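You operate a simulated robot arm through the tools that you are given. There is no shell and no other tool. Be economical: measure what you need, move in short steps, check, and stop when the job is done.

You are at the controls of a simulated robot arm. One attempt, no reset.

TASK
Dry both wet plates with the white rag and stand each cup on the plate of its colour.
Fine: the rag goes back in its place.

Only the result counts: the job must be done as asked and must still hold three seconds after the hand-in. Knocking over, shifting, dropping, spilling or breaking anything else fails it.

THE ROBOT
A 7-joint arm with a two-finger parallel gripper, fixed in place. Base frame: the origin is at the foot of the arm, x ahead of it, y to its left, z up; the work surface is at about z = 0.887. Lengths are in m, angles in rad, forces in N, time in s.
With the tool pointing down near the work surface it reaches from about 0.3 to 0.7 m from the base axis. Its first joint turns from -1.152 to 1.152 rad. Payload 1.57 kg.
Tool frame: the origin (TCP) lies between the finger pads and is the grasp point; the fingertips stand 0.03 m ahead of it; z points along the fingers, y is the line along which they close. Largest opening 0.11 m; finger width 0.024, thickness 0.012; the body of the gripper, 0.048 by 0.112 m, starts 0.078 m behind the TCP.
Orientation is that of the tool frame in the base frame, as [roll, pitch, yaw] about the fixed x, y, z axes, in that order (R = Rz(yaw) Ry(pitch) Rx(roll)). With the fingers straight down and closing along the base's y, the tool's x points along the base's -x, its y along +y and its z along -z.

THE INTERFACE
- The arm moves only by the tool step_arm. Its argument "moves" is text: rows parted by semicolons, each of 7 numbers parted by spaces: the shift along the tool's x, y, z in m, then the turn, a rotation vector about the tool's x, y, z in rad, then the closure in counts, from 0 (fully open) to 255 (shut). In form: x y z rx ry rz fingers; .... A call has 1 to 12 rows; each row is the pose to reach, as a shift and turn from the pose commanded when the call began, along the tool's axes at that moment. Rows are played at 5 a second. More than 0.05 m and 0.15 rad between two rows, or a gripper value outside its range, and nothing of the call is played. A pose out of reach is approached as far as the arm can. The call stops where the force on the tool passes 90 N (or 10 N more than at its start, if that is more) or the arm is blocked; 0.2 s more then pass. Each finger travels about 0.108 m/s and halts on what it meets, pressing with about 36 N; the grip force reading is that of the motor and also rises with nothing between the fingers. The clock runs only during rows and for 0.2 s after the last one: add rows that repeat a pose to give the fingers time. It gives the time, the measured TCP pose, the force on the tool (base axes), the opening and the grip force at its end, in the units of the frame above (readings bear some noise).
- Cameras (640 x 400 px; columns grow to the right, rows downward): "scene" is fixed at [0.17, -0.3973, 1.3958]; the picture's right is [0.73, -0.69, 0.00], its down [-0.46, -0.48, -0.75] and it looks along [0.51, 0.54, -0.66] (base axes); focal length 299 px, centre (320, 200). "wrist" rides on the gripper at [-0.036, 0, -0.08] in the tool frame; the picture's right is [0.00, -1.00, 0.00], its down [0.97, 0.00, -0.24] and it looks along [0.24, 0.00, 0.97] (tool axes); focal length 218 px, centre (320, 200).
- snapshot(camera): a new picture of that camera. It takes no simulated time.
- probe_pixels(camera, pixels): for up to 12 pixels [column, row] of the newest picture of that camera ("zoom" is the newest enlarged one), the place [x, y, z] in the base frame of the surface seen there, good to about 0.002 m. It takes no simulated time.
- enlarge(camera, box): a new picture of the part [left, top, right, bottom] of that camera's present view, enlarged. It takes no simulated time.
- hand_in(): hands the job in; it is judged then, once.

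Work in short steps. Measure before you move; look again where a grasp or a placing could have gone wrong, and mend it. You have 80 turns and 46 pictures in all, those below and enlarged ones among them. Open the gripper and draw the arm clear of the work before you hand the job in, unless the task says otherwise; then end with one line.

The tools are called after ">>>" by a JSON object that holds its "method" and its "body". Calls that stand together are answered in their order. step_arm: Moves the arm, as the interface text tells. Its arguments: {"type":"object","properties":{"moves":{"type":"string"}},"required":["moves"]} The other tools are called the same way: snapshot (camera) takes a picture; probe_pixels (camera, pixels) gives the place of the surface under pixels of a picture; enlarge (camera, box) takes an enlarged picture of a part of a camera's view; hand_in () hands the job in.

At the start:

```text
time_s: 0.0
position: [0.3984, -0.107, 1.1767]
tcp_rot: [-3.141, 0.001, -3.141]
contact_force: [-0.7, 0.0, 0.3]
width: 0.1101
finger_force: 0.1
```

scene: 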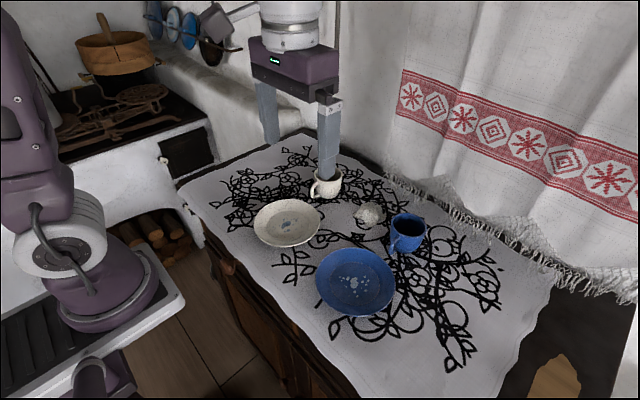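
wrist: 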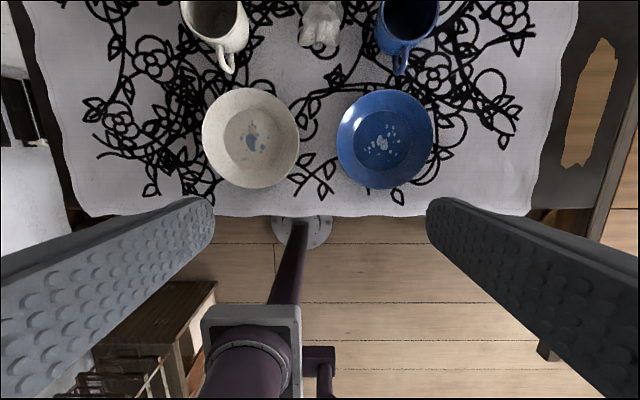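

The pictures show two plates with wet spots (scene ~(287,222), (355,280)), cups at (325,185), (407,232), and a rag at (370,214). I enlarge the region to measure.

>>> {"method": "enlarge", "body": {"camera": "scene", "box": [230, 150, 450, 330]}}

>>> {"method": "enlarge", "body": {"camera": "wrist", "box": [160, 0, 480, 200]}}

```text
2.22 times, centred on (340, 240) of scene
```

zoom: 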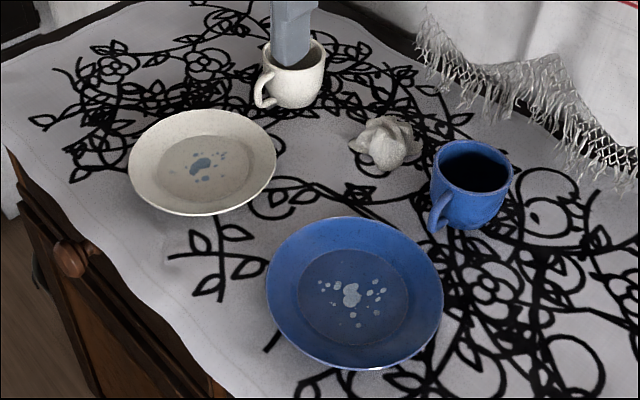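

```text
2.00 times, centred on (320, 100) of wrist
```

zoom: 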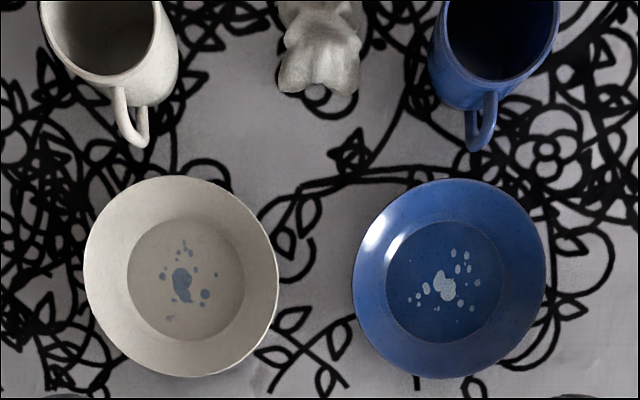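

Zoom shows the plates, drops and cup handles clearly; I probe plate rims, wells and drops here, and the cups and rag in the scene view.

>>> {"method": "probe_pixels", "body": {"camera": "zoom", "pixels": [[85, 275], [278, 280], [183, 178], [185, 377], [182, 282], [206, 294], [354, 280], [545, 280], [448, 180], [450, 376], [445, 288], [132, 140]]}}

>>> {"method": "probe_pixels", "body": {"camera": "scene", "pixels": [[368, 207], [362, 222], [378, 215], [369, 215], [372, 226], [356, 214], [392, 219], [424, 221], [408, 214], [400, 226], [381, 228], [407, 251]]}}

>>> {"method": "snapshot", "body": {"camera": "wrist"}}

```text
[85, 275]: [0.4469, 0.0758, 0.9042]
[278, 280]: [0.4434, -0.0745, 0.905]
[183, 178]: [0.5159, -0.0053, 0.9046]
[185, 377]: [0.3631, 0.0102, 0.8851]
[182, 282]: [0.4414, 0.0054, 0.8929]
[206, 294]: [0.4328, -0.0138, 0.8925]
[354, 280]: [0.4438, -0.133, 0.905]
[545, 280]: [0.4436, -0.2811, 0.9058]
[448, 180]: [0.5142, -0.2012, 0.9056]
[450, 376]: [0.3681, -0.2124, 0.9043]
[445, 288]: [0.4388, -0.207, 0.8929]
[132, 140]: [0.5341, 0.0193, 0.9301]
```

```text
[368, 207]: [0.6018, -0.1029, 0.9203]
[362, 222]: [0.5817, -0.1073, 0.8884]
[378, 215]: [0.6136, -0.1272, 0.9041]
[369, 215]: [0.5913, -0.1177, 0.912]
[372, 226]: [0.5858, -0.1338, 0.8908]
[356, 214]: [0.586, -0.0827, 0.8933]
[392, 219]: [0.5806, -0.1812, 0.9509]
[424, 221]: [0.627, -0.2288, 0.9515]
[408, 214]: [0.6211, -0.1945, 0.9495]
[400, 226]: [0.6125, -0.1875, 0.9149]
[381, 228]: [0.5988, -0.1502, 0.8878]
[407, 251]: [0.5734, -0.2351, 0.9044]
```

```text
41 pictures are left
```

wrist: 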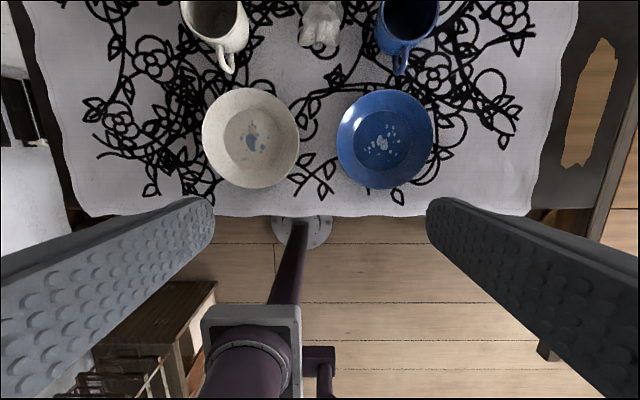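

White plate centre ≈ (0.441, 0.000), blue ≈ (0.441, -0.207), rim z 0.905. I move forward over the rag (~(0.597,-0.11)) to see it and the cups from above.

>>> {"method": "step_arm", "body": {"moves": "-0.045 0 0 0 0 0 0; -0.09 0 0 0 0 0 0; -0.135 0 0 0 0 0 0; -0.18 0 0 0 0 0 0; -0.2 0 0 0 0 0 0; -0.2 0 0 0 0 0 0"}}

>>> {"method": "snapshot", "body": {"camera": "wrist"}}

>>> {"method": "enlarge", "body": {"camera": "wrist", "box": [220, 80, 420, 205]}}

```text
time_s: 1.4
position: [0.5957, -0.1061, 1.1791]
tcp_rot: [-3.14, -0.001, 3.141]
contact_force: [-0.6, 0.8, 0.1]
width: 0.1103
finger_force: 0.0
```

```text
40 pictures are left
```

wrist: 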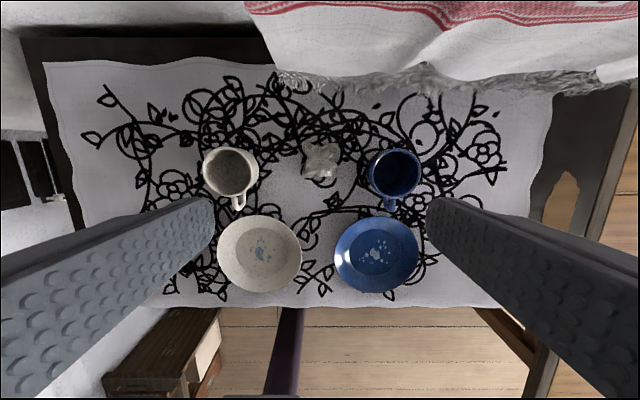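

```text
3.20 times, centred on (320, 142) of wrist
```

zoom: 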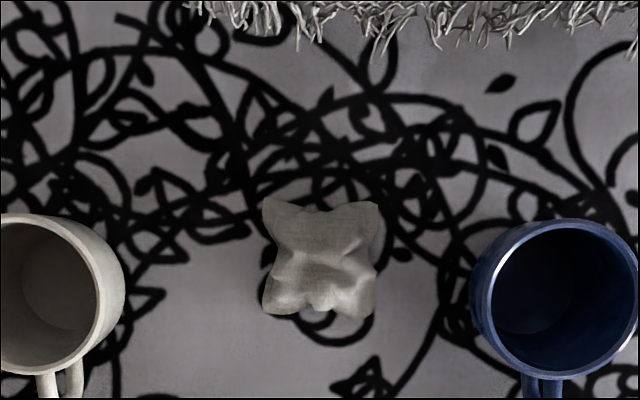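

>>> {"method": "probe_pixels", "body": {"camera": "zoom", "pixels": [[266, 204], [377, 206], [265, 312], [365, 315], [280, 262], [365, 262], [320, 260], [320, 215], [320, 292], [553, 221], [553, 375], [474, 290]]}}

>>> {"method": "probe_pixels", "body": {"camera": "wrist", "pixels": [[204, 172], [258, 172], [230, 149], [232, 196], [238, 210], [369, 171], [420, 171], [394, 149], [393, 196], [389, 209], [230, 165], [394, 170]]}}

```text
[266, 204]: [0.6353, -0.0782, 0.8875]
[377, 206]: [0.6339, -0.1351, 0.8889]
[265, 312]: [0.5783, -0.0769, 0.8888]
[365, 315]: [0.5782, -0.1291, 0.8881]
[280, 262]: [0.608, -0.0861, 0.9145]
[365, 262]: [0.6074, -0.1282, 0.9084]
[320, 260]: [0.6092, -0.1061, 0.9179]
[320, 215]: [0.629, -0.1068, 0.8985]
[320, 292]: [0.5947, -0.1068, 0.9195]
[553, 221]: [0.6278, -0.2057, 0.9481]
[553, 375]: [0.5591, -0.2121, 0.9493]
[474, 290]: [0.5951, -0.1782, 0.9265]
```

```text
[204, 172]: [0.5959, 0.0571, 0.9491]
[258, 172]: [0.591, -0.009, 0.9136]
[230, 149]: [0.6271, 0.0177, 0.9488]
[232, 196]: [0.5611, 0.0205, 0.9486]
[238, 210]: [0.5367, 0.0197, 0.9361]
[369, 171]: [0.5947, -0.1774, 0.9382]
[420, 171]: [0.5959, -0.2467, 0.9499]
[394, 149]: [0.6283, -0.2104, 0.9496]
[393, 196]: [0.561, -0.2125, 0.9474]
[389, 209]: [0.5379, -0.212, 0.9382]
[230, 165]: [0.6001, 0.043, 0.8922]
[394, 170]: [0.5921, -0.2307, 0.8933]
```

Rag: centre (0.607,-0.106), ~57 mm square, top 0.92; cups' rims at 0.949 with handles toward -x. I preset the opening to ~85 mm and descend above the rag.

>>> {"method": "step_arm", "body": {"moves": "-0.009 0 0.04 0 0 0 58; -0.009 0 0.085 0 0 0 58; -0.009 0 0.13 0 0 0 58; -0.009 0 0.175 0 0 0 58; -0.009 0 0.19 0 0 0 58; -0.009 0 0.19 0 0 0 58"}}

>>> {"method": "snapshot", "body": {"camera": "wrist"}}

```text
time_s: 2.8
position: [0.6083, -0.11, 0.9888]
tcp_rot: [-3.14, 0.0, 3.141]
contact_force: [-0.2, -0.2, 0.1]
width: 0.085
finger_force: 0.1
```

```text
38 pictures are left
```

wrist: 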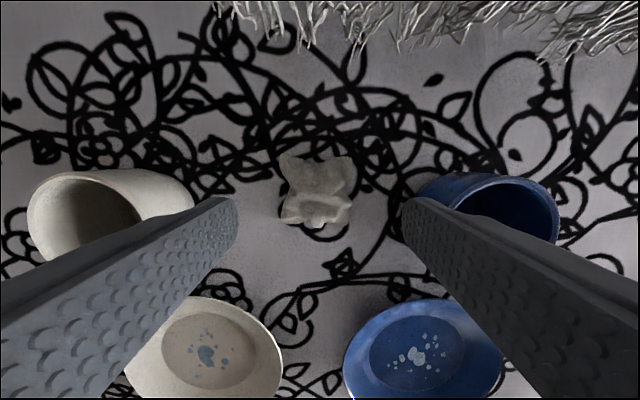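

The rag (316,195) is centred between the fingers, and they clear both cups. Descend to TCP z≈0.930 and close.

>>> {"method": "step_arm", "body": {"moves": "0 0.002 0.03 0 0 0 58; 0 0.002 0.058 0 0 0 58; 0 0.002 0.058 0 0 0 58; 0 0.002 0.058 0 0 0 255; 0 0.002 0.058 0 0 0 255; 0 0.002 0.058 0 0 0 255; 0 0.002 0.058 0 0 0 255; 0 0.002 0.058 0 0 0 255"}}

>>> {"method": "snapshot", "body": {"camera": "wrist"}}

>>> {"method": "enlarge", "body": {"camera": "scene", "box": [290, 150, 450, 250]}}

```text
time_s: 4.6
position: [0.6064, -0.1076, 0.932]
tcp_rot: [-3.141, 0.001, 3.141]
contact_force: [0.4, -1.6, -0.5]
width: 0.0486
finger_force: 36.2
```

```text
37 pictures are left
```

wrist: 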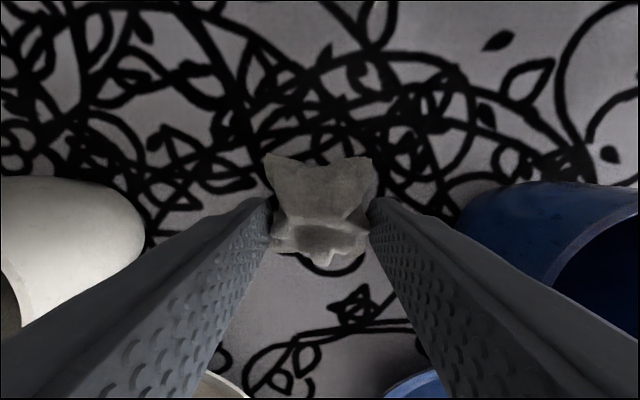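

```text
4.00 times, centred on (370, 200) of scene
```

zoom: 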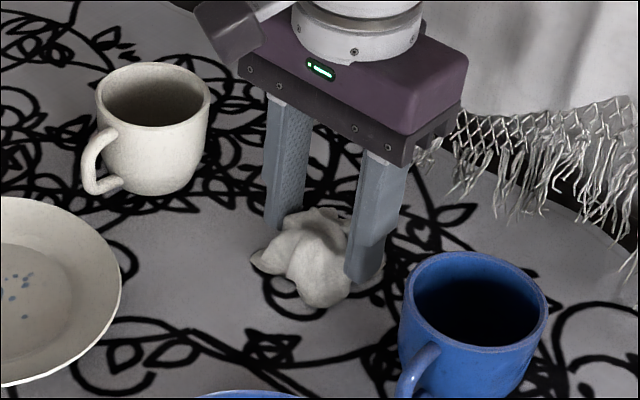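

The rag is held (width 48.6 mm, grasp pose ≈ (0.607,-0.107,0.931)). Lift 0.1 and carry above the blue plate.

>>> {"method": "step_arm", "body": {"moves": "0 0 -0.035 0 0 0 255; 0 0 -0.07 0 0 0 255; 0 0 -0.1 0 0 0 255; 0.035 -0.02 -0.1 0 0 0 255; 0.07 -0.04 -0.1 0 0 0 255; 0.105 -0.06 -0.1 0 0 0 255; 0.14 -0.08 -0.1 0 0 0 255; 0.166 -0.1 -0.1 0 0 0 255; 0.166 -0.1 -0.1 0 0 0 255"}}

>>> {"method": "snapshot", "body": {"camera": "wrist"}}

>>> {"method": "enlarge", "body": {"camera": "scene", "box": [260, 170, 450, 320]}}

```text
time_s: 6.6
position: [0.4389, -0.2039, 1.0276]
tcp_rot: [-3.141, -0.001, -3.141]
contact_force: [-0.2, 0.2, -1.3]
width: 0.0487
finger_force: 36.1
```

```text
35 pictures are left
```

wrist: 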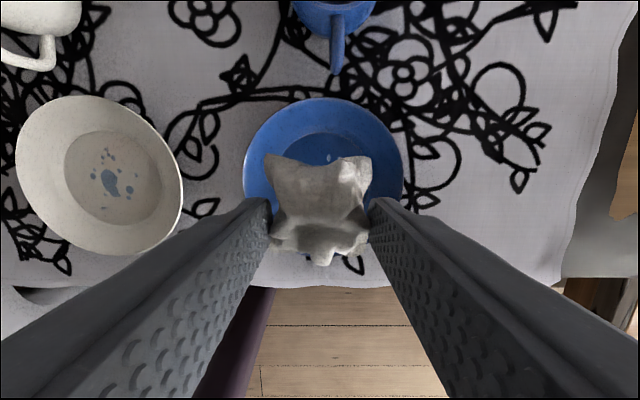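

```text
2.67 times, centred on (355, 245) of scene
```

zoom: 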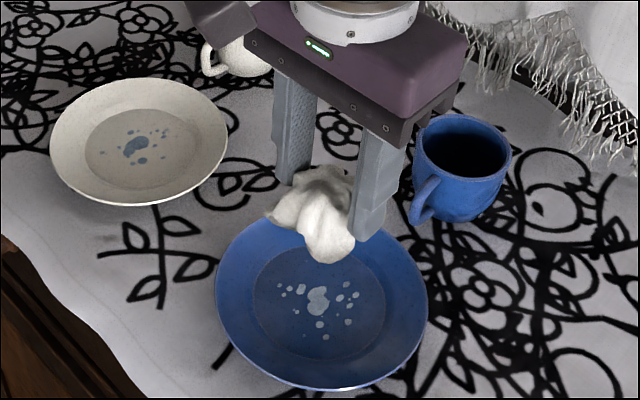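

The rag hangs over the blue plate. Lower gently, in fine steps near the expected contact (z≈0.936).

>>> {"method": "step_arm", "body": {"moves": "0 -0.001 0.04 0 0 0 255; 0 -0.001 0.08 0 0 0 255; 0 -0.001 0.086 0 0 0 255; 0 -0.001 0.089 0 0 0 255; 0 -0.001 0.091 0 0 0 255"}}

```text
time_s: 7.8
position: [0.4412, -0.2051, 0.9371]
tcp_rot: [-3.141, -0.001, 3.141]
contact_force: [-1.5, 2.7, 6.3]
width: 0.0484
finger_force: 36.1
```

Contact shows 6 N upward. Wipe with small light strokes at this height.

>>> {"method": "step_arm", "body": {"moves": "0.005 0 0 0 0 0 255; 0.01 0 0 0 0 0 255; 0.007 0.007 0 0 0 0 255; 0 0.01 0 0 0 0 255; -0.007 0.007 0 0 0 0 255; -0.01 0 0 0 0 0 255; -0.007 -0.007 0 0 0 0 255; 0 -0.01 0 0 0 0 255; 0.007 -0.007 0 0 0 0 255; 0.01 0 0 0 0 0 255; 0 0 0 0 0 0 255"}}

>>> {"method": "enlarge", "body": {"camera": "scene", "box": [260, 170, 450, 320]}}

```text
time_s: 10.2
position: [0.441, -0.2061, 0.9374]
tcp_rot: [-3.14, 0.0, 3.141]
contact_force: [-0.4, -0.8, 0.0]
width: 0.0489
finger_force: 36.3
```

```text
2.67 times, centred on (355, 245) of scene
```

zoom: 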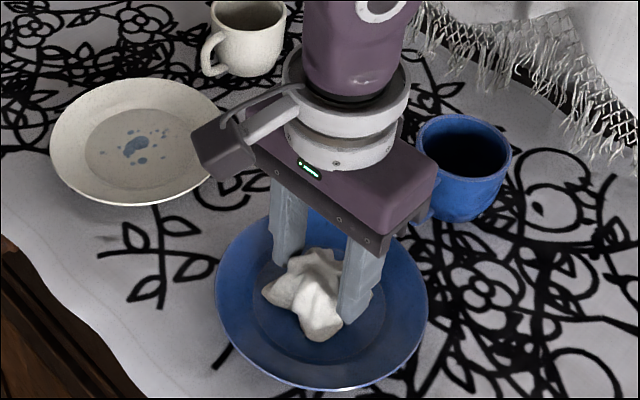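

The plate hasn't moved and the visible drops appear gone. Raise to inspect.

>>> {"method": "step_arm", "body": {"moves": "0 0 -0.04 0 0 0 255; 0 0 -0.08 0 0 0 255; 0 0 -0.092 0 0 0 255; 0 0 -0.092 0 0 0 255"}}

>>> {"method": "enlarge", "body": {"camera": "scene", "box": [260, 170, 450, 320]}}

```text
time_s: 11.2
position: [0.4401, -0.2046, 1.0315]
tcp_rot: [-3.14, 0.001, 3.141]
contact_force: [0.2, 0.6, 0.2]
width: 0.0487
finger_force: 36.2
```

```text
2.67 times, centred on (355, 245) of scene
```

zoom: 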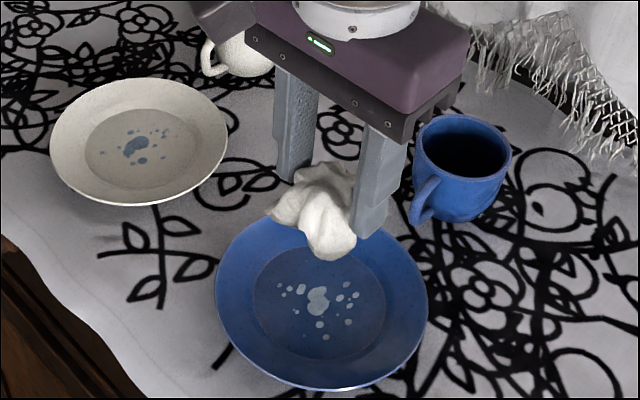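

The drops are all still there, so the rag didn't really press. Go back down, deeper, and read a settled force.

>>> {"method": "step_arm", "body": {"moves": "0 -0.001 0.04 0 0 0 255; 0 -0.001 0.08 0 0 0 255; 0 -0.001 0.09 0 0 0 255; 0 -0.001 0.093 0 0 0 255; 0 -0.001 0.095 0 0 0 255; 0 -0.001 0.095 0 0 0 255; 0 -0.001 0.095 0 0 0 255"}}

```text
time_s: 12.8
position: [0.4411, -0.2073, 0.9374]
tcp_rot: [-3.139, 0.003, -3.141]
contact_force: [-1.5, -0.4, 36.6]
width: 0.0487
finger_force: 36.0
```

36 N is too much; ease up about 2 mm and read again.

>>> {"method": "step_arm", "body": {"moves": "0 0 -0.001 0 0 0 255; 0 0 -0.002 0 0 0 255; 0 0 -0.002 0 0 0 255; 0 0 -0.002 0 0 0 255"}}

```text
time_s: 13.8
position: [0.4419, -0.2062, 0.9372]
tcp_rot: [3.14, 0.0, -3.141]
contact_force: [-0.8, -0.6, -0.9]
width: 0.0485
finger_force: 36.0
```

Now free again. Lower 1 mm, then test a short stroke.

>>> {"method": "step_arm", "body": {"moves": "0 0 0.0005 0 0 0 255; 0 0 0.001 0 0 0 255; 0 0 0.001 0 0 0 255; 0.004 0 0.001 0 0 0 255; 0.008 0 0.001 0 0 0 255; 0.008 0 0.001 0 0 0 255"}}

```text
time_s: 15.2
position: [0.4336, -0.206, 0.9371]
tcp_rot: [3.141, 0.0, 3.141]
contact_force: [0.8, 0.0, 0.9]
width: 0.0489
finger_force: 36.3
```

Still barely touching; lower another 0.5 mm and hold, then stroke back.

>>> {"method": "step_arm", "body": {"moves": "0 0 0.0006 0 0 0 255; 0 0 0.0006 0 0 0 255; -0.004 0 0.0006 0 0 0 255; -0.008 0 0.0006 0 0 0 255; -0.008 0 0.0006 0 0 0 255"}}

>>> {"method": "enlarge", "body": {"camera": "scene", "box": [260, 170, 450, 320]}}

```text
time_s: 16.4
position: [0.441, -0.2078, 0.9374]
tcp_rot: [3.14, -0.001, 3.14]
contact_force: [-7.4, -1.8, 19.5]
width: 0.0487
finger_force: 36.2
```

```text
2.67 times, centred on (355, 245) of scene
```

zoom: 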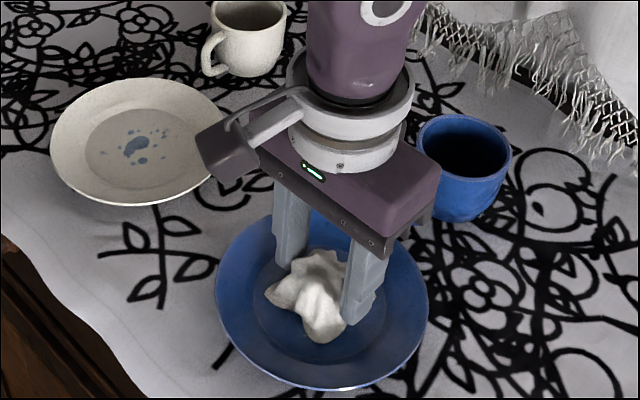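

19.5 N pressing, 7 N drag, plate steady. Now wipe in a circle at this height.

>>> {"method": "step_arm", "body": {"moves": "0.006 0 0 0 0 0 255; 0.012 0 0 0 0 0 255; 0.008 0.008 0 0 0 0 255; 0 0.012 0 0 0 0 255; -0.008 0.008 0 0 0 0 255; -0.012 0 0 0 0 0 255; -0.008 -0.008 0 0 0 0 255; 0 -0.012 0 0 0 0 255; 0.008 -0.008 0 0 0 0 255; 0.012 0 0 0 0 0 255; 0 0 0 0 0 0 255; 0 0 0 0 0 0 255"}}

>>> {"method": "snapshot", "body": {"camera": "wrist"}}

```text
time_s: 19.0
position: [0.4404, -0.2063, 0.9347]
tcp_rot: [3.141, -0.002, -3.141]
contact_force: [-18.7, -3.7, 42.6]
width: 0.0488
finger_force: 35.6
```

```text
30 pictures are left
```

wrist: 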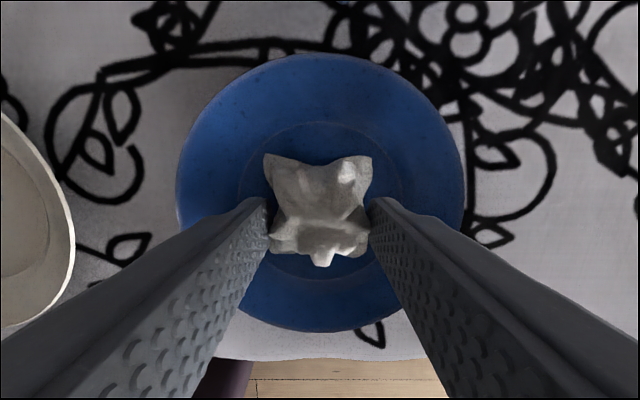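

Force crept to 43 N; the well around the rag looks dry. Raise and inspect.

>>> {"method": "step_arm", "body": {"moves": "0 0 -0.04 0 0 0 255; 0 0 -0.08 0 0 0 255; 0 0 -0.093 0 0 0 255; 0 0 -0.093 0 0 0 255"}}

>>> {"method": "enlarge", "body": {"camera": "scene", "box": [260, 170, 450, 320]}}

```text
time_s: 20.0
position: [0.4419, -0.2085, 1.0274]
tcp_rot: [-3.14, 0.0, -3.141]
contact_force: [-0.7, 0.4, 0.5]
width: 0.0486
finger_force: 35.8
```

```text
2.67 times, centred on (355, 245) of scene
```

zoom: 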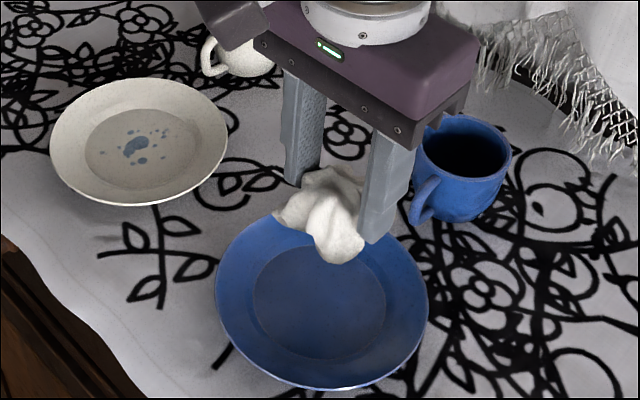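

The blue plate is dry and in place. Carry the rag to the white plate (y +0.207) and descend to just about contact.

>>> {"method": "step_arm", "body": {"moves": "0 0.045 0 0 0 0 255; 0 0.09 0 0 0 0 255; 0 0.135 0 0 0 0 255; 0 0.18 0 0 0 0 255; 0 0.207 0 0 0 0 255; 0 0.207 0.04 0 0 0 255; 0 0.207 0.08 0 0 0 255; 0 0.207 0.09 0 0 0 255; 0 0.207 0.0925 0 0 0 255; 0 0.207 0.0925 0 0 0 255"}}

>>> {"method": "snapshot", "body": {"camera": "wrist"}}

```text
time_s: 22.2
position: [0.4405, -0.0001, 0.9353]
tcp_rot: [3.141, 0.002, 3.142]
contact_force: [-2.3, 1.5, 13.3]
width: 0.0487
finger_force: 35.8
```

```text
28 pictures are left
```

wrist: 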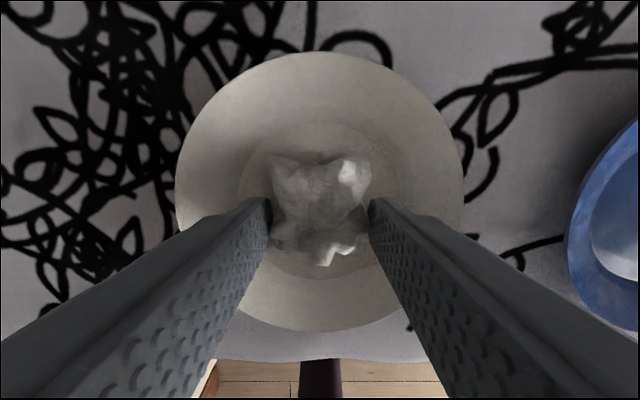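

13 N contact, rag centred on the white plate. Same circular wipe, slightly eased at the end.

>>> {"method": "step_arm", "body": {"moves": "0.006 0 0.0003 0 0 0 255; 0.012 0 0.0003 0 0 0 255; 0.008 0.008 0.0003 0 0 0 255; 0 0.012 0.0003 0 0 0 255; -0.008 0.008 0.0003 0 0 0 255; -0.012 0 0.0003 0 0 0 255; -0.008 -0.008 0.0003 0 0 0 255; 0 -0.012 0.0003 0 0 0 255; 0.008 -0.008 0.0003 0 0 0 255; 0.012 0 0.0003 0 0 0 255; 0 0 0.0003 0 0 0 255"}}

>>> {"method": "step_arm", "body": {"moves": "0 0 -0.04 0 0 0 255; 0 0 -0.08 0 0 0 255; 0 0 -0.11 0 0 0 255; 0 0 -0.11 0 0 0 255"}}

>>> {"method": "enlarge", "body": {"camera": "scene", "box": [220, 150, 450, 320]}}

>>> {"method": "snapshot", "body": {"camera": "wrist"}}

```text
time_s: 24.6
position: [0.4408, -0.0009, 0.9363]
tcp_rot: [3.14, 0.001, -3.141]
contact_force: [-0.6, 0.1, -0.1]
width: 0.0488
finger_force: 36.2
```

```text
time_s: 25.6
position: [0.4429, 0.0022, 1.0474]
tcp_rot: [-3.142, 0.001, 3.141]
contact_force: [0.2, -0.4, -0.8]
width: 0.0486
finger_force: 36.1
```

```text
2.35 times, centred on (335, 235) of scene
```

zoom: 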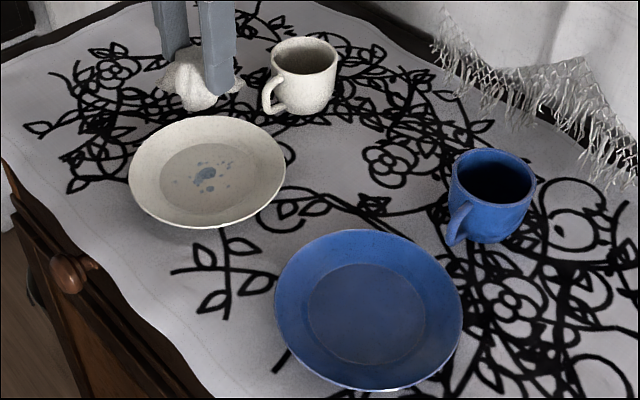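

```text
26 pictures are left
```

wrist: 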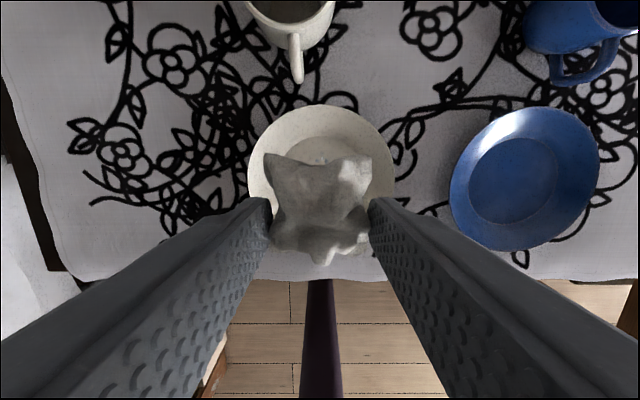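

Blue plate is fully dry; white still has drops since contact was lost. Descend again ~1.7 mm deeper and check.

>>> {"method": "step_arm", "body": {"moves": "0 0 0.04 0 0 0 255; 0 0 0.08 0 0 0 255; 0 0 0.105 0 0 0 255; 0 0 0.109 0 0 0 255; 0 0 0.111 0 0 0 255; 0 0 0.1115 0 0 0 255; 0 0 0.1115 0 0 0 255; 0 0 0.1115 0 0 0 255"}}

```text
time_s: 27.4
position: [0.4423, -0.0007, 0.9339]
tcp_rot: [-3.14, 0.002, -3.141]
contact_force: [-4.4, -0.2, 56.4]
width: 0.0486
finger_force: 35.8
```

56 N is heavy; ease 0.8 mm and start the circle.

>>> {"method": "step_arm", "body": {"moves": "0 0 -0.0008 0 0 0 255; 0 0 -0.0008 0 0 0 255; 0.006 0 -0.0008 0 0 0 255; 0.006 0 -0.0008 0 0 0 255"}}

```text
time_s: 28.4
position: [0.4369, 0.0, 0.9345]
tcp_rot: [-3.141, 0.001, -3.142]
contact_force: [9.6, 2.4, 20.1]
width: 0.0487
finger_force: 36.2
```

20 N with ~10 N drag, as worked on the blue plate. Do the circle (origin now 6 mm off centre).

>>> {"method": "step_arm", "body": {"moves": "0.006 0 -0.0001 0 0 0 255; 0.002 0.008 -0.0001 0 0 0 255; -0.006 0.012 -0.0001 0 0 0 255; -0.014 0.008 -0.0001 0 0 0 255; -0.018 0 -0.0001 0 0 0 255; -0.014 -0.008 -0.0001 0 0 0 255; -0.006 -0.012 -0.0001 0 0 0 255; 0.002 -0.008 -0.0001 0 0 0 255; 0.006 0 -0.0001 0 0 0 255; -0.006 0 -0.0001 0 0 0 255; -0.006 0 -0.0001 0 0 0 255"}}

>>> {"method": "step_arm", "body": {"moves": "0 0 -0.04 0 0 0 255; 0 0 -0.08 0 0 0 255; 0 0 -0.11 0 0 0 255; 0 0 -0.11 0 0 0 255"}}

>>> {"method": "enlarge", "body": {"camera": "scene", "box": [220, 150, 450, 320]}}

```text
time_s: 30.8
position: [0.4413, 0.0009, 0.9348]
tcp_rot: [3.141, 0.001, 3.141]
contact_force: [0.5, 0.4, -0.8]
width: 0.0486
finger_force: 36.2
```

```text
time_s: 31.8
position: [0.4391, 0.0004, 1.045]
tcp_rot: [3.14, -0.001, 3.141]
contact_force: [-0.9, -0.1, 0.6]
width: 0.0486
finger_force: 36.0
```

```text
2.35 times, centred on (335, 235) of scene
```

zoom: 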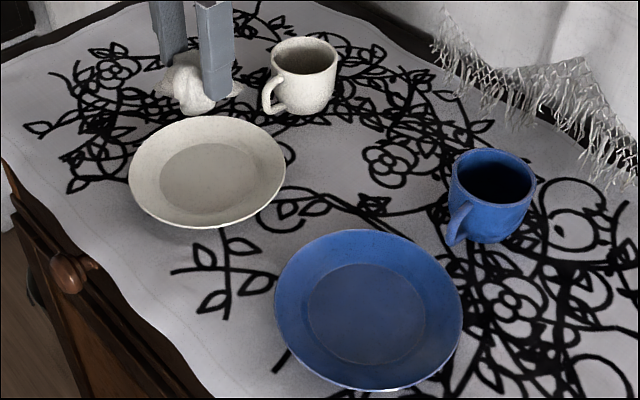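

Both plates are dry and unmoved. Return the rag to its spot: above (0.607,-0.105), then down to z≈0.93.

>>> {"method": "step_arm", "body": {"moves": "-0.035 -0.022 0 0 0 0 255; -0.07 -0.044 0 0 0 0 255; -0.105 -0.066 0 0 0 0 255; -0.14 -0.088 0 0 0 0 255; -0.166 -0.105 0 0 0 0 255; -0.166 -0.105 0.04 0 0 0 255; -0.166 -0.105 0.08 0 0 0 255; -0.166 -0.105 0.105 0 0 0 255; -0.166 -0.105 0.111 0 0 0 255; -0.166 -0.105 0.1135 0 0 0 255; -0.166 -0.105 0.1135 0 0 0 255"}}

>>> {"method": "snapshot", "body": {"camera": "wrist"}}

```text
time_s: 34.2
position: [0.6083, -0.1041, 0.9295]
tcp_rot: [3.141, -0.002, -3.141]
contact_force: [0.0, 0.4, -0.5]
width: 0.0489
finger_force: 36.0
```

```text
24 pictures are left
```

wrist: 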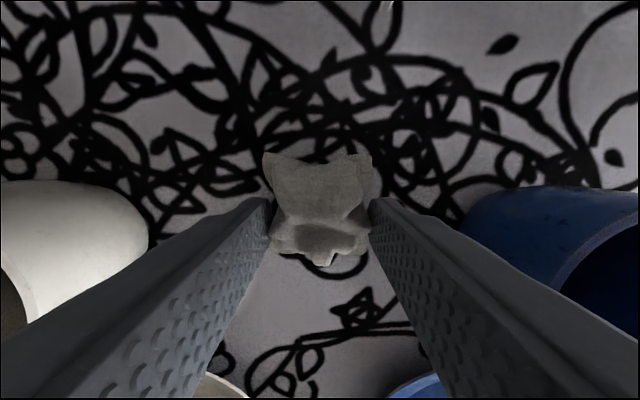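

Matches the original view. Lower 1.5 mm more, open, and rise.

>>> {"method": "step_arm", "body": {"moves": "0 0 0.001 0 0 0 255; 0 0 0.0015 0 0 0 255; 0 0 0.0015 0 0 0 150; 0 0 0.0015 0 0 0 58; 0 0 0.0015 0 0 0 58; 0 0 -0.03 0 0 0 58; 0 0 -0.07 0 0 0 58; 0 0 -0.11 0 0 0 58; 0 0 -0.15 0 0 0 58; 0 0 -0.15 0 0 0 58"}}

>>> {"method": "snapshot", "body": {"camera": "wrist"}}

>>> {"method": "enlarge", "body": {"camera": "scene", "box": [230, 150, 450, 330]}}

```text
time_s: 36.4
position: [0.6078, -0.1041, 1.0819]
tcp_rot: [-3.14, -0.001, 3.141]
contact_force: [0.4, -0.5, 0.3]
width: 0.0847
finger_force: 0.1
```

```text
23 pictures are left
```

wrist: 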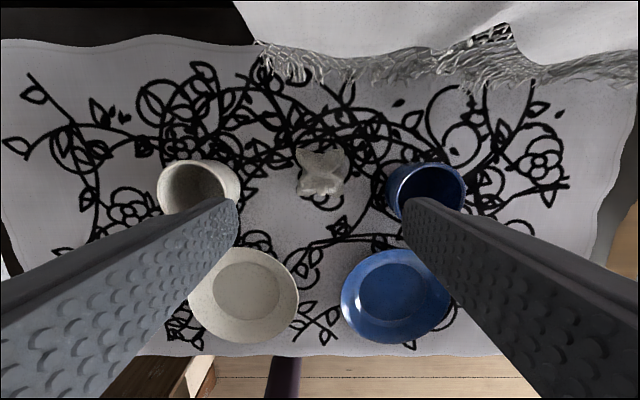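

```text
2.22 times, centred on (340, 240) of scene
```

zoom: 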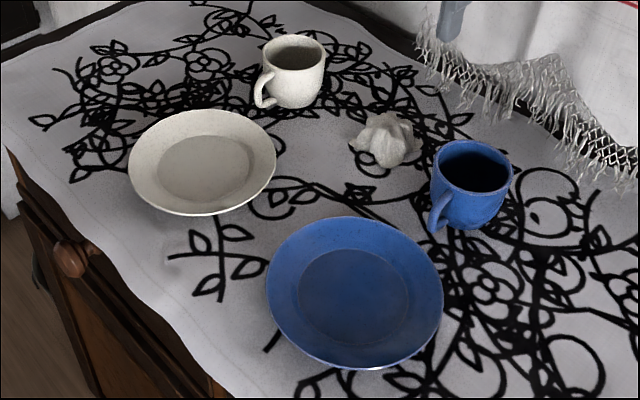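

The rag is back exactly as before. Now measure the cups' rims from scene zoom and wrist.

>>> {"method": "probe_pixels", "body": {"camera": "zoom", "pixels": [[264, 50], [326, 55], [296, 37], [290, 67], [432, 165], [512, 178], [478, 141], [465, 190], [292, 50], [472, 170]]}}

>>> {"method": "probe_pixels", "body": {"camera": "wrist", "pixels": [[159, 190], [239, 190], [200, 161], [189, 185], [388, 190], [465, 195], [430, 164], [437, 185], [244, 286], [394, 290]]}}

```text
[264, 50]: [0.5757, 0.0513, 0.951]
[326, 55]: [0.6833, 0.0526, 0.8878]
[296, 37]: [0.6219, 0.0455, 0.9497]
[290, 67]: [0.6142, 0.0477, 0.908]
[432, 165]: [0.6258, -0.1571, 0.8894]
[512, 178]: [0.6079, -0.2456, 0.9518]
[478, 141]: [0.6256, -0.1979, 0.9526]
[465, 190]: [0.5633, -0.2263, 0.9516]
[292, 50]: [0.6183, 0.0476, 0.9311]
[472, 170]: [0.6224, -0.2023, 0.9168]
```

```text
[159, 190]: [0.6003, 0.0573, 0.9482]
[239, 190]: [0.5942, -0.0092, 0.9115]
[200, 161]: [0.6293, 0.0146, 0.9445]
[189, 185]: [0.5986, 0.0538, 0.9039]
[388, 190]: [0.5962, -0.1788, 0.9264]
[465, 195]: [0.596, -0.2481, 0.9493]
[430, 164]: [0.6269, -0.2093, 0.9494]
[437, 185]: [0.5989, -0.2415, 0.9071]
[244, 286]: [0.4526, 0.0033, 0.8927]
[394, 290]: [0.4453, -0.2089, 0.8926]
```

Cup centres ≈ (0.594, 0.022) and (0.594, -0.2125), Ø70 mm. Go above the white cup with ~92 mm opening, tips just above the rim.

>>> {"method": "step_arm", "body": {"moves": "0.004 0.035 0 0 0 0 42; 0.008 0.08 0 0 0 0 42; 0.0134 0.127 0 0 0 0 42; 0.0134 0.127 0.04 0 0 0 42; 0.0134 0.127 0.08 0 0 0 42; 0.0134 0.127 0.09 0 0 0 42; 0.0134 0.127 0.09 0 0 0 42"}}

>>> {"method": "snapshot", "body": {"camera": "wrist"}}

>>> {"method": "enlarge", "body": {"camera": "scene", "box": [260, 120, 420, 220]}}

```text
time_s: 38.0
position: [0.5972, 0.0208, 0.9901]
tcp_rot: [-3.141, 0.0, -3.141]
contact_force: [0.6, 0.4, 1.0]
width: 0.0922
finger_force: 0.1
```

```text
21 pictures are left
```

wrist: 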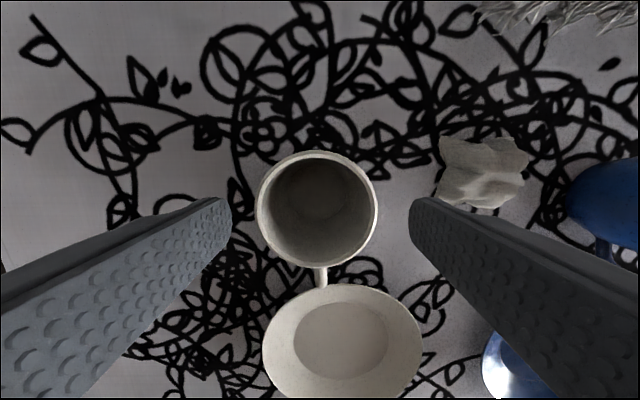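

```text
4.00 times, centred on (340, 170) of scene
```

zoom: 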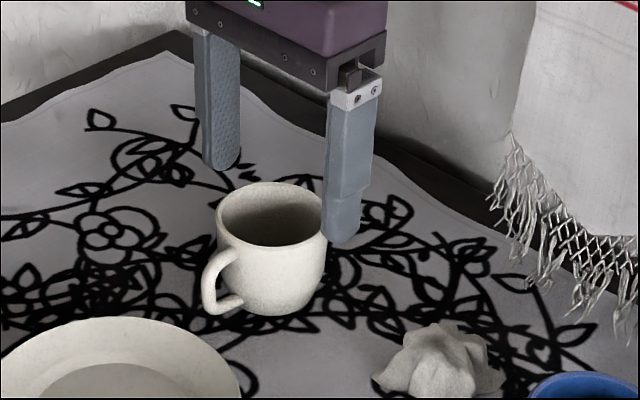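

Cup is centred (rim 258–378 px between fingers 230/410). Descend 0.05 and close.

>>> {"method": "step_arm", "body": {"moves": "0.001 0.0005 0.025 0 0 0 42; 0.001 0.0005 0.049 0 0 0 42; 0.001 0.0005 0.049 0 0 0 42; 0.001 0.0005 0.049 0 0 0 120; 0.001 0.0005 0.049 0 0 0 160; 0.001 0.0005 0.049 0 0 0 160; 0.001 0.0005 0.049 0 0 0 160"}}

>>> {"method": "snapshot", "body": {"camera": "wrist"}}

```text
time_s: 39.6
position: [0.5936, 0.0227, 0.9414]
tcp_rot: [-3.141, 0.001, -3.141]
contact_force: [0.5, 0.1, 0.2]
width: 0.0685
finger_force: 36.0
```

```text
19 pictures are left
```

wrist: 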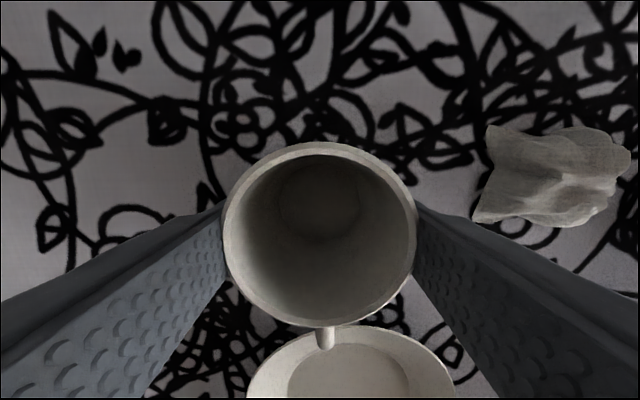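

Cup held (68.5 mm, 36 N). Lift 50 mm and carry to above the white plate.

>>> {"method": "step_arm", "body": {"moves": "0 0 -0.025 0 0 0 160; 0 0 -0.05 0 0 0 160; 0.035 -0.005 -0.05 0 0 0 160; 0.07 -0.01 -0.05 0 0 0 160; 0.105 -0.015 -0.05 0 0 0 160; 0.135 -0.02 -0.05 0 0 0 160; 0.15 -0.022 -0.05 0 0 0 160; 0.15 -0.022 -0.05 0 0 0 160"}}

>>> {"method": "snapshot", "body": {"camera": "wrist"}}

>>> {"method": "enlarge", "body": {"camera": "scene", "box": [220, 150, 420, 290]}}

```text
time_s: 41.4
position: [0.4437, 0.0018, 0.9924]
tcp_rot: [3.141, 0.001, -3.141]
contact_force: [-0.2, 0.3, -1.4]
width: 0.0686
finger_force: 36.4
```

```text
18 pictures are left
```

wrist: 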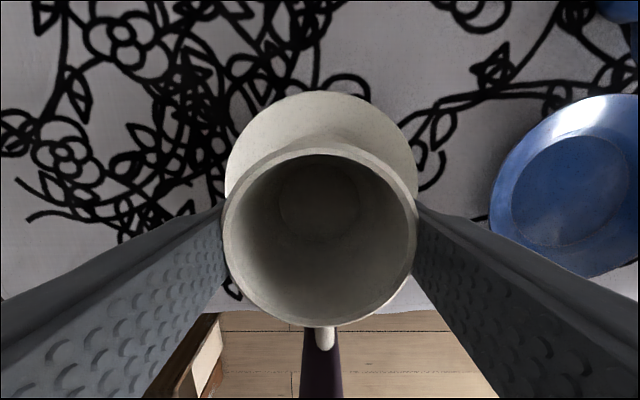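

```text
2.86 times, centred on (320, 220) of scene
```

zoom: 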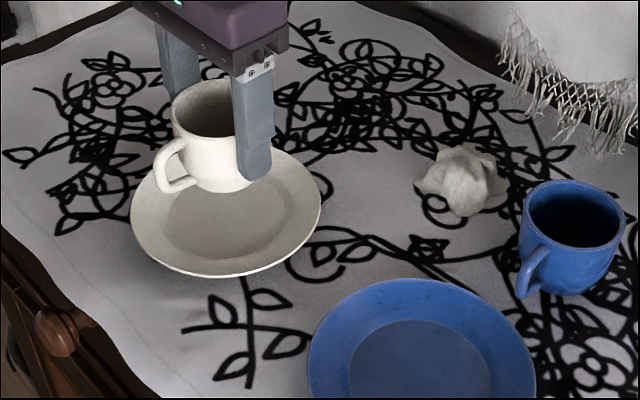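

Cup level, over the plate. Lower gently to contact (expected ~44.5 mm down).

>>> {"method": "step_arm", "body": {"moves": "0 0 0.025 0 0 0 160; 0 0 0.039 0 0 0 160; 0 0 0.042 0 0 0 160; 0 0 0.043 0 0 0 160; 0 0 0.044 0 0 0 160; 0 0 0.044 0 0 0 160"}}

>>> {"method": "enlarge", "body": {"camera": "scene", "box": [230, 160, 350, 260]}}

```text
time_s: 42.8
position: [0.4437, 0.0016, 0.9481]
tcp_rot: [-3.141, 0.0, 3.141]
contact_force: [0.6, -1.0, -1.6]
width: 0.0685
finger_force: 35.6
```

```text
4.00 times, centred on (290, 210) of scene
```

zoom: 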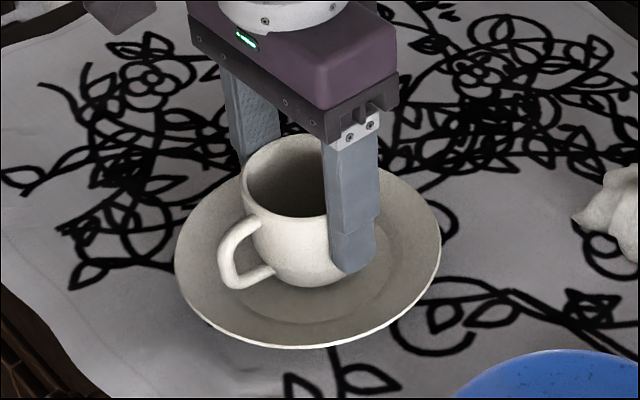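

Not quite touching yet (force still −1.6 N). Lower up to 2 mm more in small steps.

>>> {"method": "step_arm", "body": {"moves": "0 0 0.0006 0 0 0 160; 0 0 0.0012 0 0 0 160; 0 0 0.0018 0 0 0 160; 0 0 0.0018 0 0 0 160"}}

```text
time_s: 43.8
position: [0.4418, 0.0013, 0.9469]
tcp_rot: [-3.141, -0.001, -3.141]
contact_force: [0.6, 0.2, 0.8]
width: 0.0683
finger_force: 35.7
```

Force rose to ~0, i.e. weight is now on the plate. Press 0.4 mm, open, and rise.

>>> {"method": "step_arm", "body": {"moves": "0 0 0.0005 0 0 0 160; 0 0 0.0005 0 0 0 75; 0 0 0.0005 0 0 0 42; 0 0 0.0005 0 0 0 42; 0 0 -0.03 0 0 0 42; 0 0 -0.07 0 0 0 42; 0 0 -0.11 0 0 0 42; 0 0 -0.13 0 0 0 42; 0 0 -0.13 0 0 0 42"}}

>>> {"method": "snapshot", "body": {"camera": "wrist"}}

>>> {"method": "enlarge", "body": {"camera": "scene", "box": [220, 150, 450, 320]}}

```text
time_s: 45.8
position: [0.4436, 0.0024, 1.0774]
tcp_rot: [-3.14, 0.0, 3.141]
contact_force: [0.0, -0.4, 0.5]
width: 0.092
finger_force: 0.0
```

```text
15 pictures are left
```

wrist: 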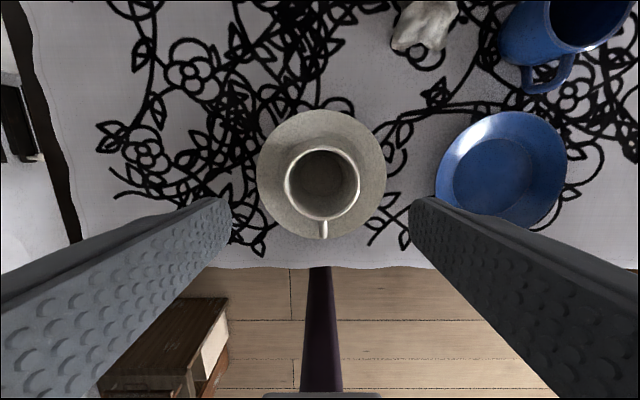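

```text
2.35 times, centred on (335, 235) of scene
```

zoom: 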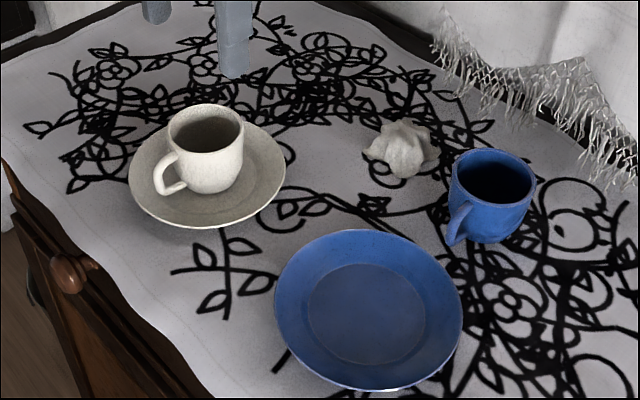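

White cup stands centred on its plate. Move over the blue cup (0.593,-0.2125), tips just above its rim.

>>> {"method": "step_arm", "body": {"moves": "-0.022 -0.031 0 0 0 0 42; -0.044 -0.062 0 0 0 0 42; -0.066 -0.093 0 0 0 0 42; -0.088 -0.124 0 0 0 0 42; -0.11 -0.155 0 0 0 0 42; -0.132 -0.186 0 0 0 0 42; -0.15 -0.213 0 0 0 0 42; -0.15 -0.213 0.04 0 0 0 42; -0.15 -0.213 0.08 0 0 0 42; -0.15 -0.213 0.084 0 0 0 42; -0.15 -0.213 0.084 0 0 0 42"}}

>>> {"method": "snapshot", "body": {"camera": "wrist"}}

```text
time_s: 48.2
position: [0.5935, -0.2109, 0.9928]
tcp_rot: [3.141, 0.0, 3.14]
contact_force: [0.2, -0.1, -0.5]
width: 0.092
finger_force: 0.1
```

```text
13 pictures are left
```

wrist: 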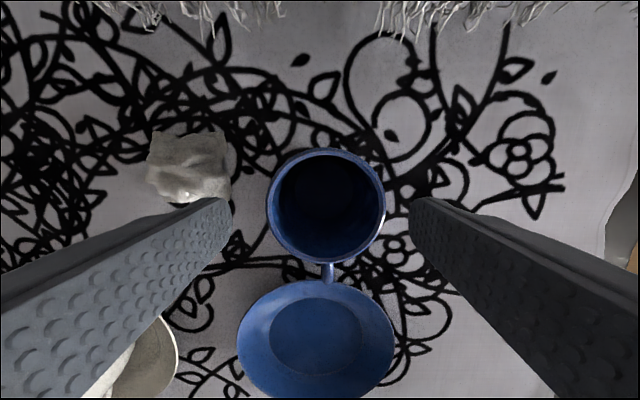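

Cup rim spans 267–386 px (centre 326), so shift ~3.5 mm to -y, descend, and close.

>>> {"method": "step_arm", "body": {"moves": "0 -0.0035 0.005 0 0 0 42; 0 -0.0035 0.03 0 0 0 42; 0 -0.0035 0.05 0 0 0 42; 0 -0.0035 0.05 0 0 0 42; 0 -0.0035 0.05 0 0 0 120; 0 -0.0035 0.05 0 0 0 160; 0 -0.0035 0.05 0 0 0 160; 0 -0.0035 0.05 0 0 0 160"}}

>>> {"method": "snapshot", "body": {"camera": "wrist"}}

```text
time_s: 50.0
position: [0.5937, -0.215, 0.9438]
tcp_rot: [-3.141, 0.0, -3.141]
contact_force: [-0.3, -0.9, -0.1]
width: 0.0685
finger_force: 36.5
```

```text
12 pictures are left
```

wrist: 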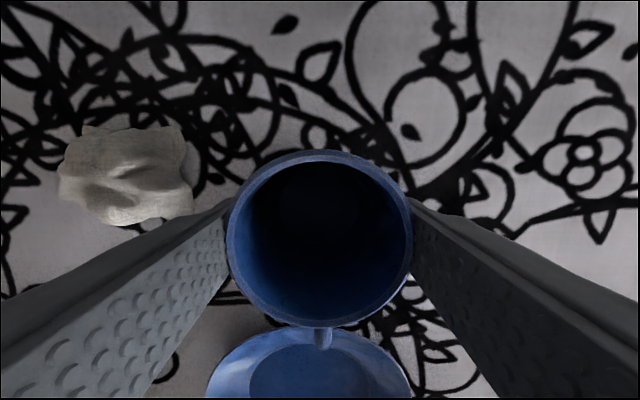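

Blue cup held (68.5 mm). Lift 50 mm and carry to above the blue plate, then lower to near contact.

>>> {"method": "step_arm", "body": {"moves": "0 0 -0.025 0 0 0 160; 0 0 -0.05 0 0 0 160; 0.035 0.002 -0.05 0 0 0 160; 0.07 0.004 -0.05 0 0 0 160; 0.105 0.006 -0.05 0 0 0 160; 0.135 0.008 -0.05 0 0 0 160; 0.15 0.009 -0.05 0 0 0 160; 0.15 0.009 -0.05 0 0 0 160; 0.15 0.009 -0.025 0 0 0 160; 0.15 0.009 -0.011 0 0 0 160; 0.15 0.009 -0.008 0 0 0 160; 0.15 0.009 -0.008 0 0 0 160"}}

>>> {"method": "enlarge", "body": {"camera": "scene", "box": [260, 190, 440, 330]}}

```text
time_s: 52.6
position: [0.4426, -0.2065, 0.9516]
tcp_rot: [3.14, -0.001, -3.141]
contact_force: [-0.1, -0.6, -0.7]
width: 0.0684
finger_force: 36.1
```

```text
2.86 times, centred on (350, 260) of scene
```

zoom: 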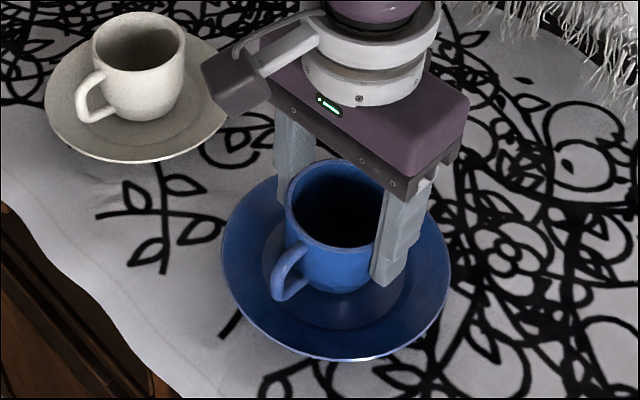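

Well placed over the blue plate. Lower the last ~4 mm gently.

>>> {"method": "step_arm", "body": {"moves": "0 0 0.0015 0 0 0 160; 0 0 0.0025 0 0 0 160; 0 0 0.0032 0 0 0 160; 0 0 0.0038 0 0 0 160; 0 0 0.0038 0 0 0 160"}}

```text
time_s: 53.8
position: [0.444, -0.2068, 0.9482]
tcp_rot: [-3.14, 0.002, 3.14]
contact_force: [1.6, -0.5, 26.2]
width: 0.0677
finger_force: 36.3
```

Firm contact (26 N); ease up ~1 mm before opening, then release and rise.

>>> {"method": "step_arm", "body": {"moves": "0 0 -0.0006 0 0 0 160; 0 0 -0.001 0 0 0 160; 0 0 -0.001 0 0 0 160"}}

```text
time_s: 54.6
position: [0.4427, -0.2068, 0.9478]
tcp_rot: [3.141, -0.002, -3.141]
contact_force: [0.7, 0.9, 3.4]
width: 0.0678
finger_force: 35.2
```

Light contact (3 N). Open and rise.

>>> {"method": "step_arm", "body": {"moves": "0 0 0 0 0 0 75; 0 0 0 0 0 0 42; 0 0 0 0 0 0 42; 0 0 -0.03 0 0 0 42; 0 0 -0.07 0 0 0 42; 0 0 -0.11 0 0 0 42; 0 0 -0.15 0 0 0 42; 0 0 -0.19 0 0 0 0; 0 0 -0.22 0 0 0 0; 0 0 -0.22 0 0 0 0"}}

>>> {"method": "snapshot", "body": {"camera": "wrist"}}

>>> {"method": "enlarge", "body": {"camera": "scene", "box": [220, 150, 450, 320]}}

```text
time_s: 56.8
position: [0.4419, -0.2049, 1.1686]
tcp_rot: [3.141, -0.002, 3.141]
contact_force: [0.7, 0.8, -0.7]
width: 0.1103
finger_force: 0.0
```

```text
10 pictures are left
```

wrist: 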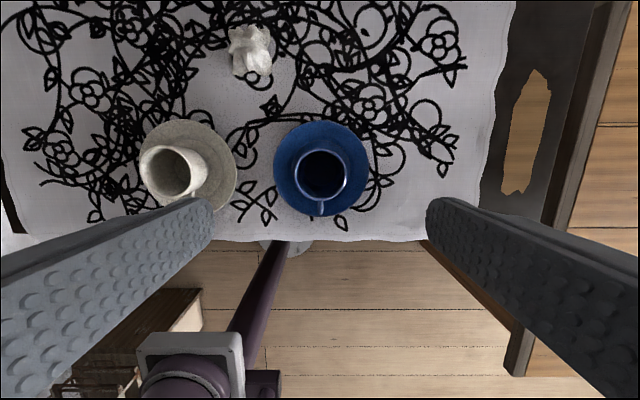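

```text
2.35 times, centred on (335, 235) of scene
```

zoom: 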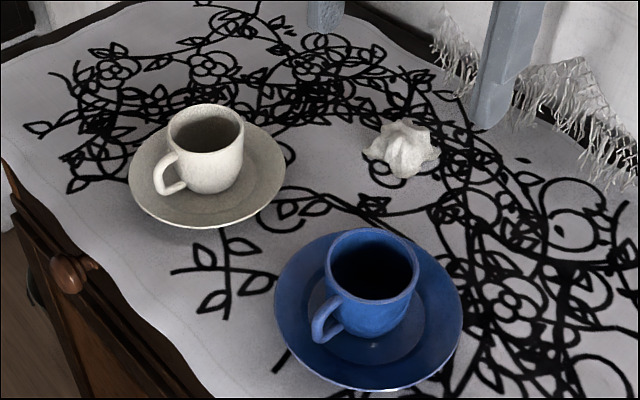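

Both cups stand centred on their dry plates, the rag lies in its place, and the arm is clear and open. I hand the job in.

>>> {"method": "hand_in", "body": {}}

```text
The job is handed in.
```

Both plates look dry in the pictures, each cup stands on the plate of its colour, the rag is back in its place, and the job is handed in.
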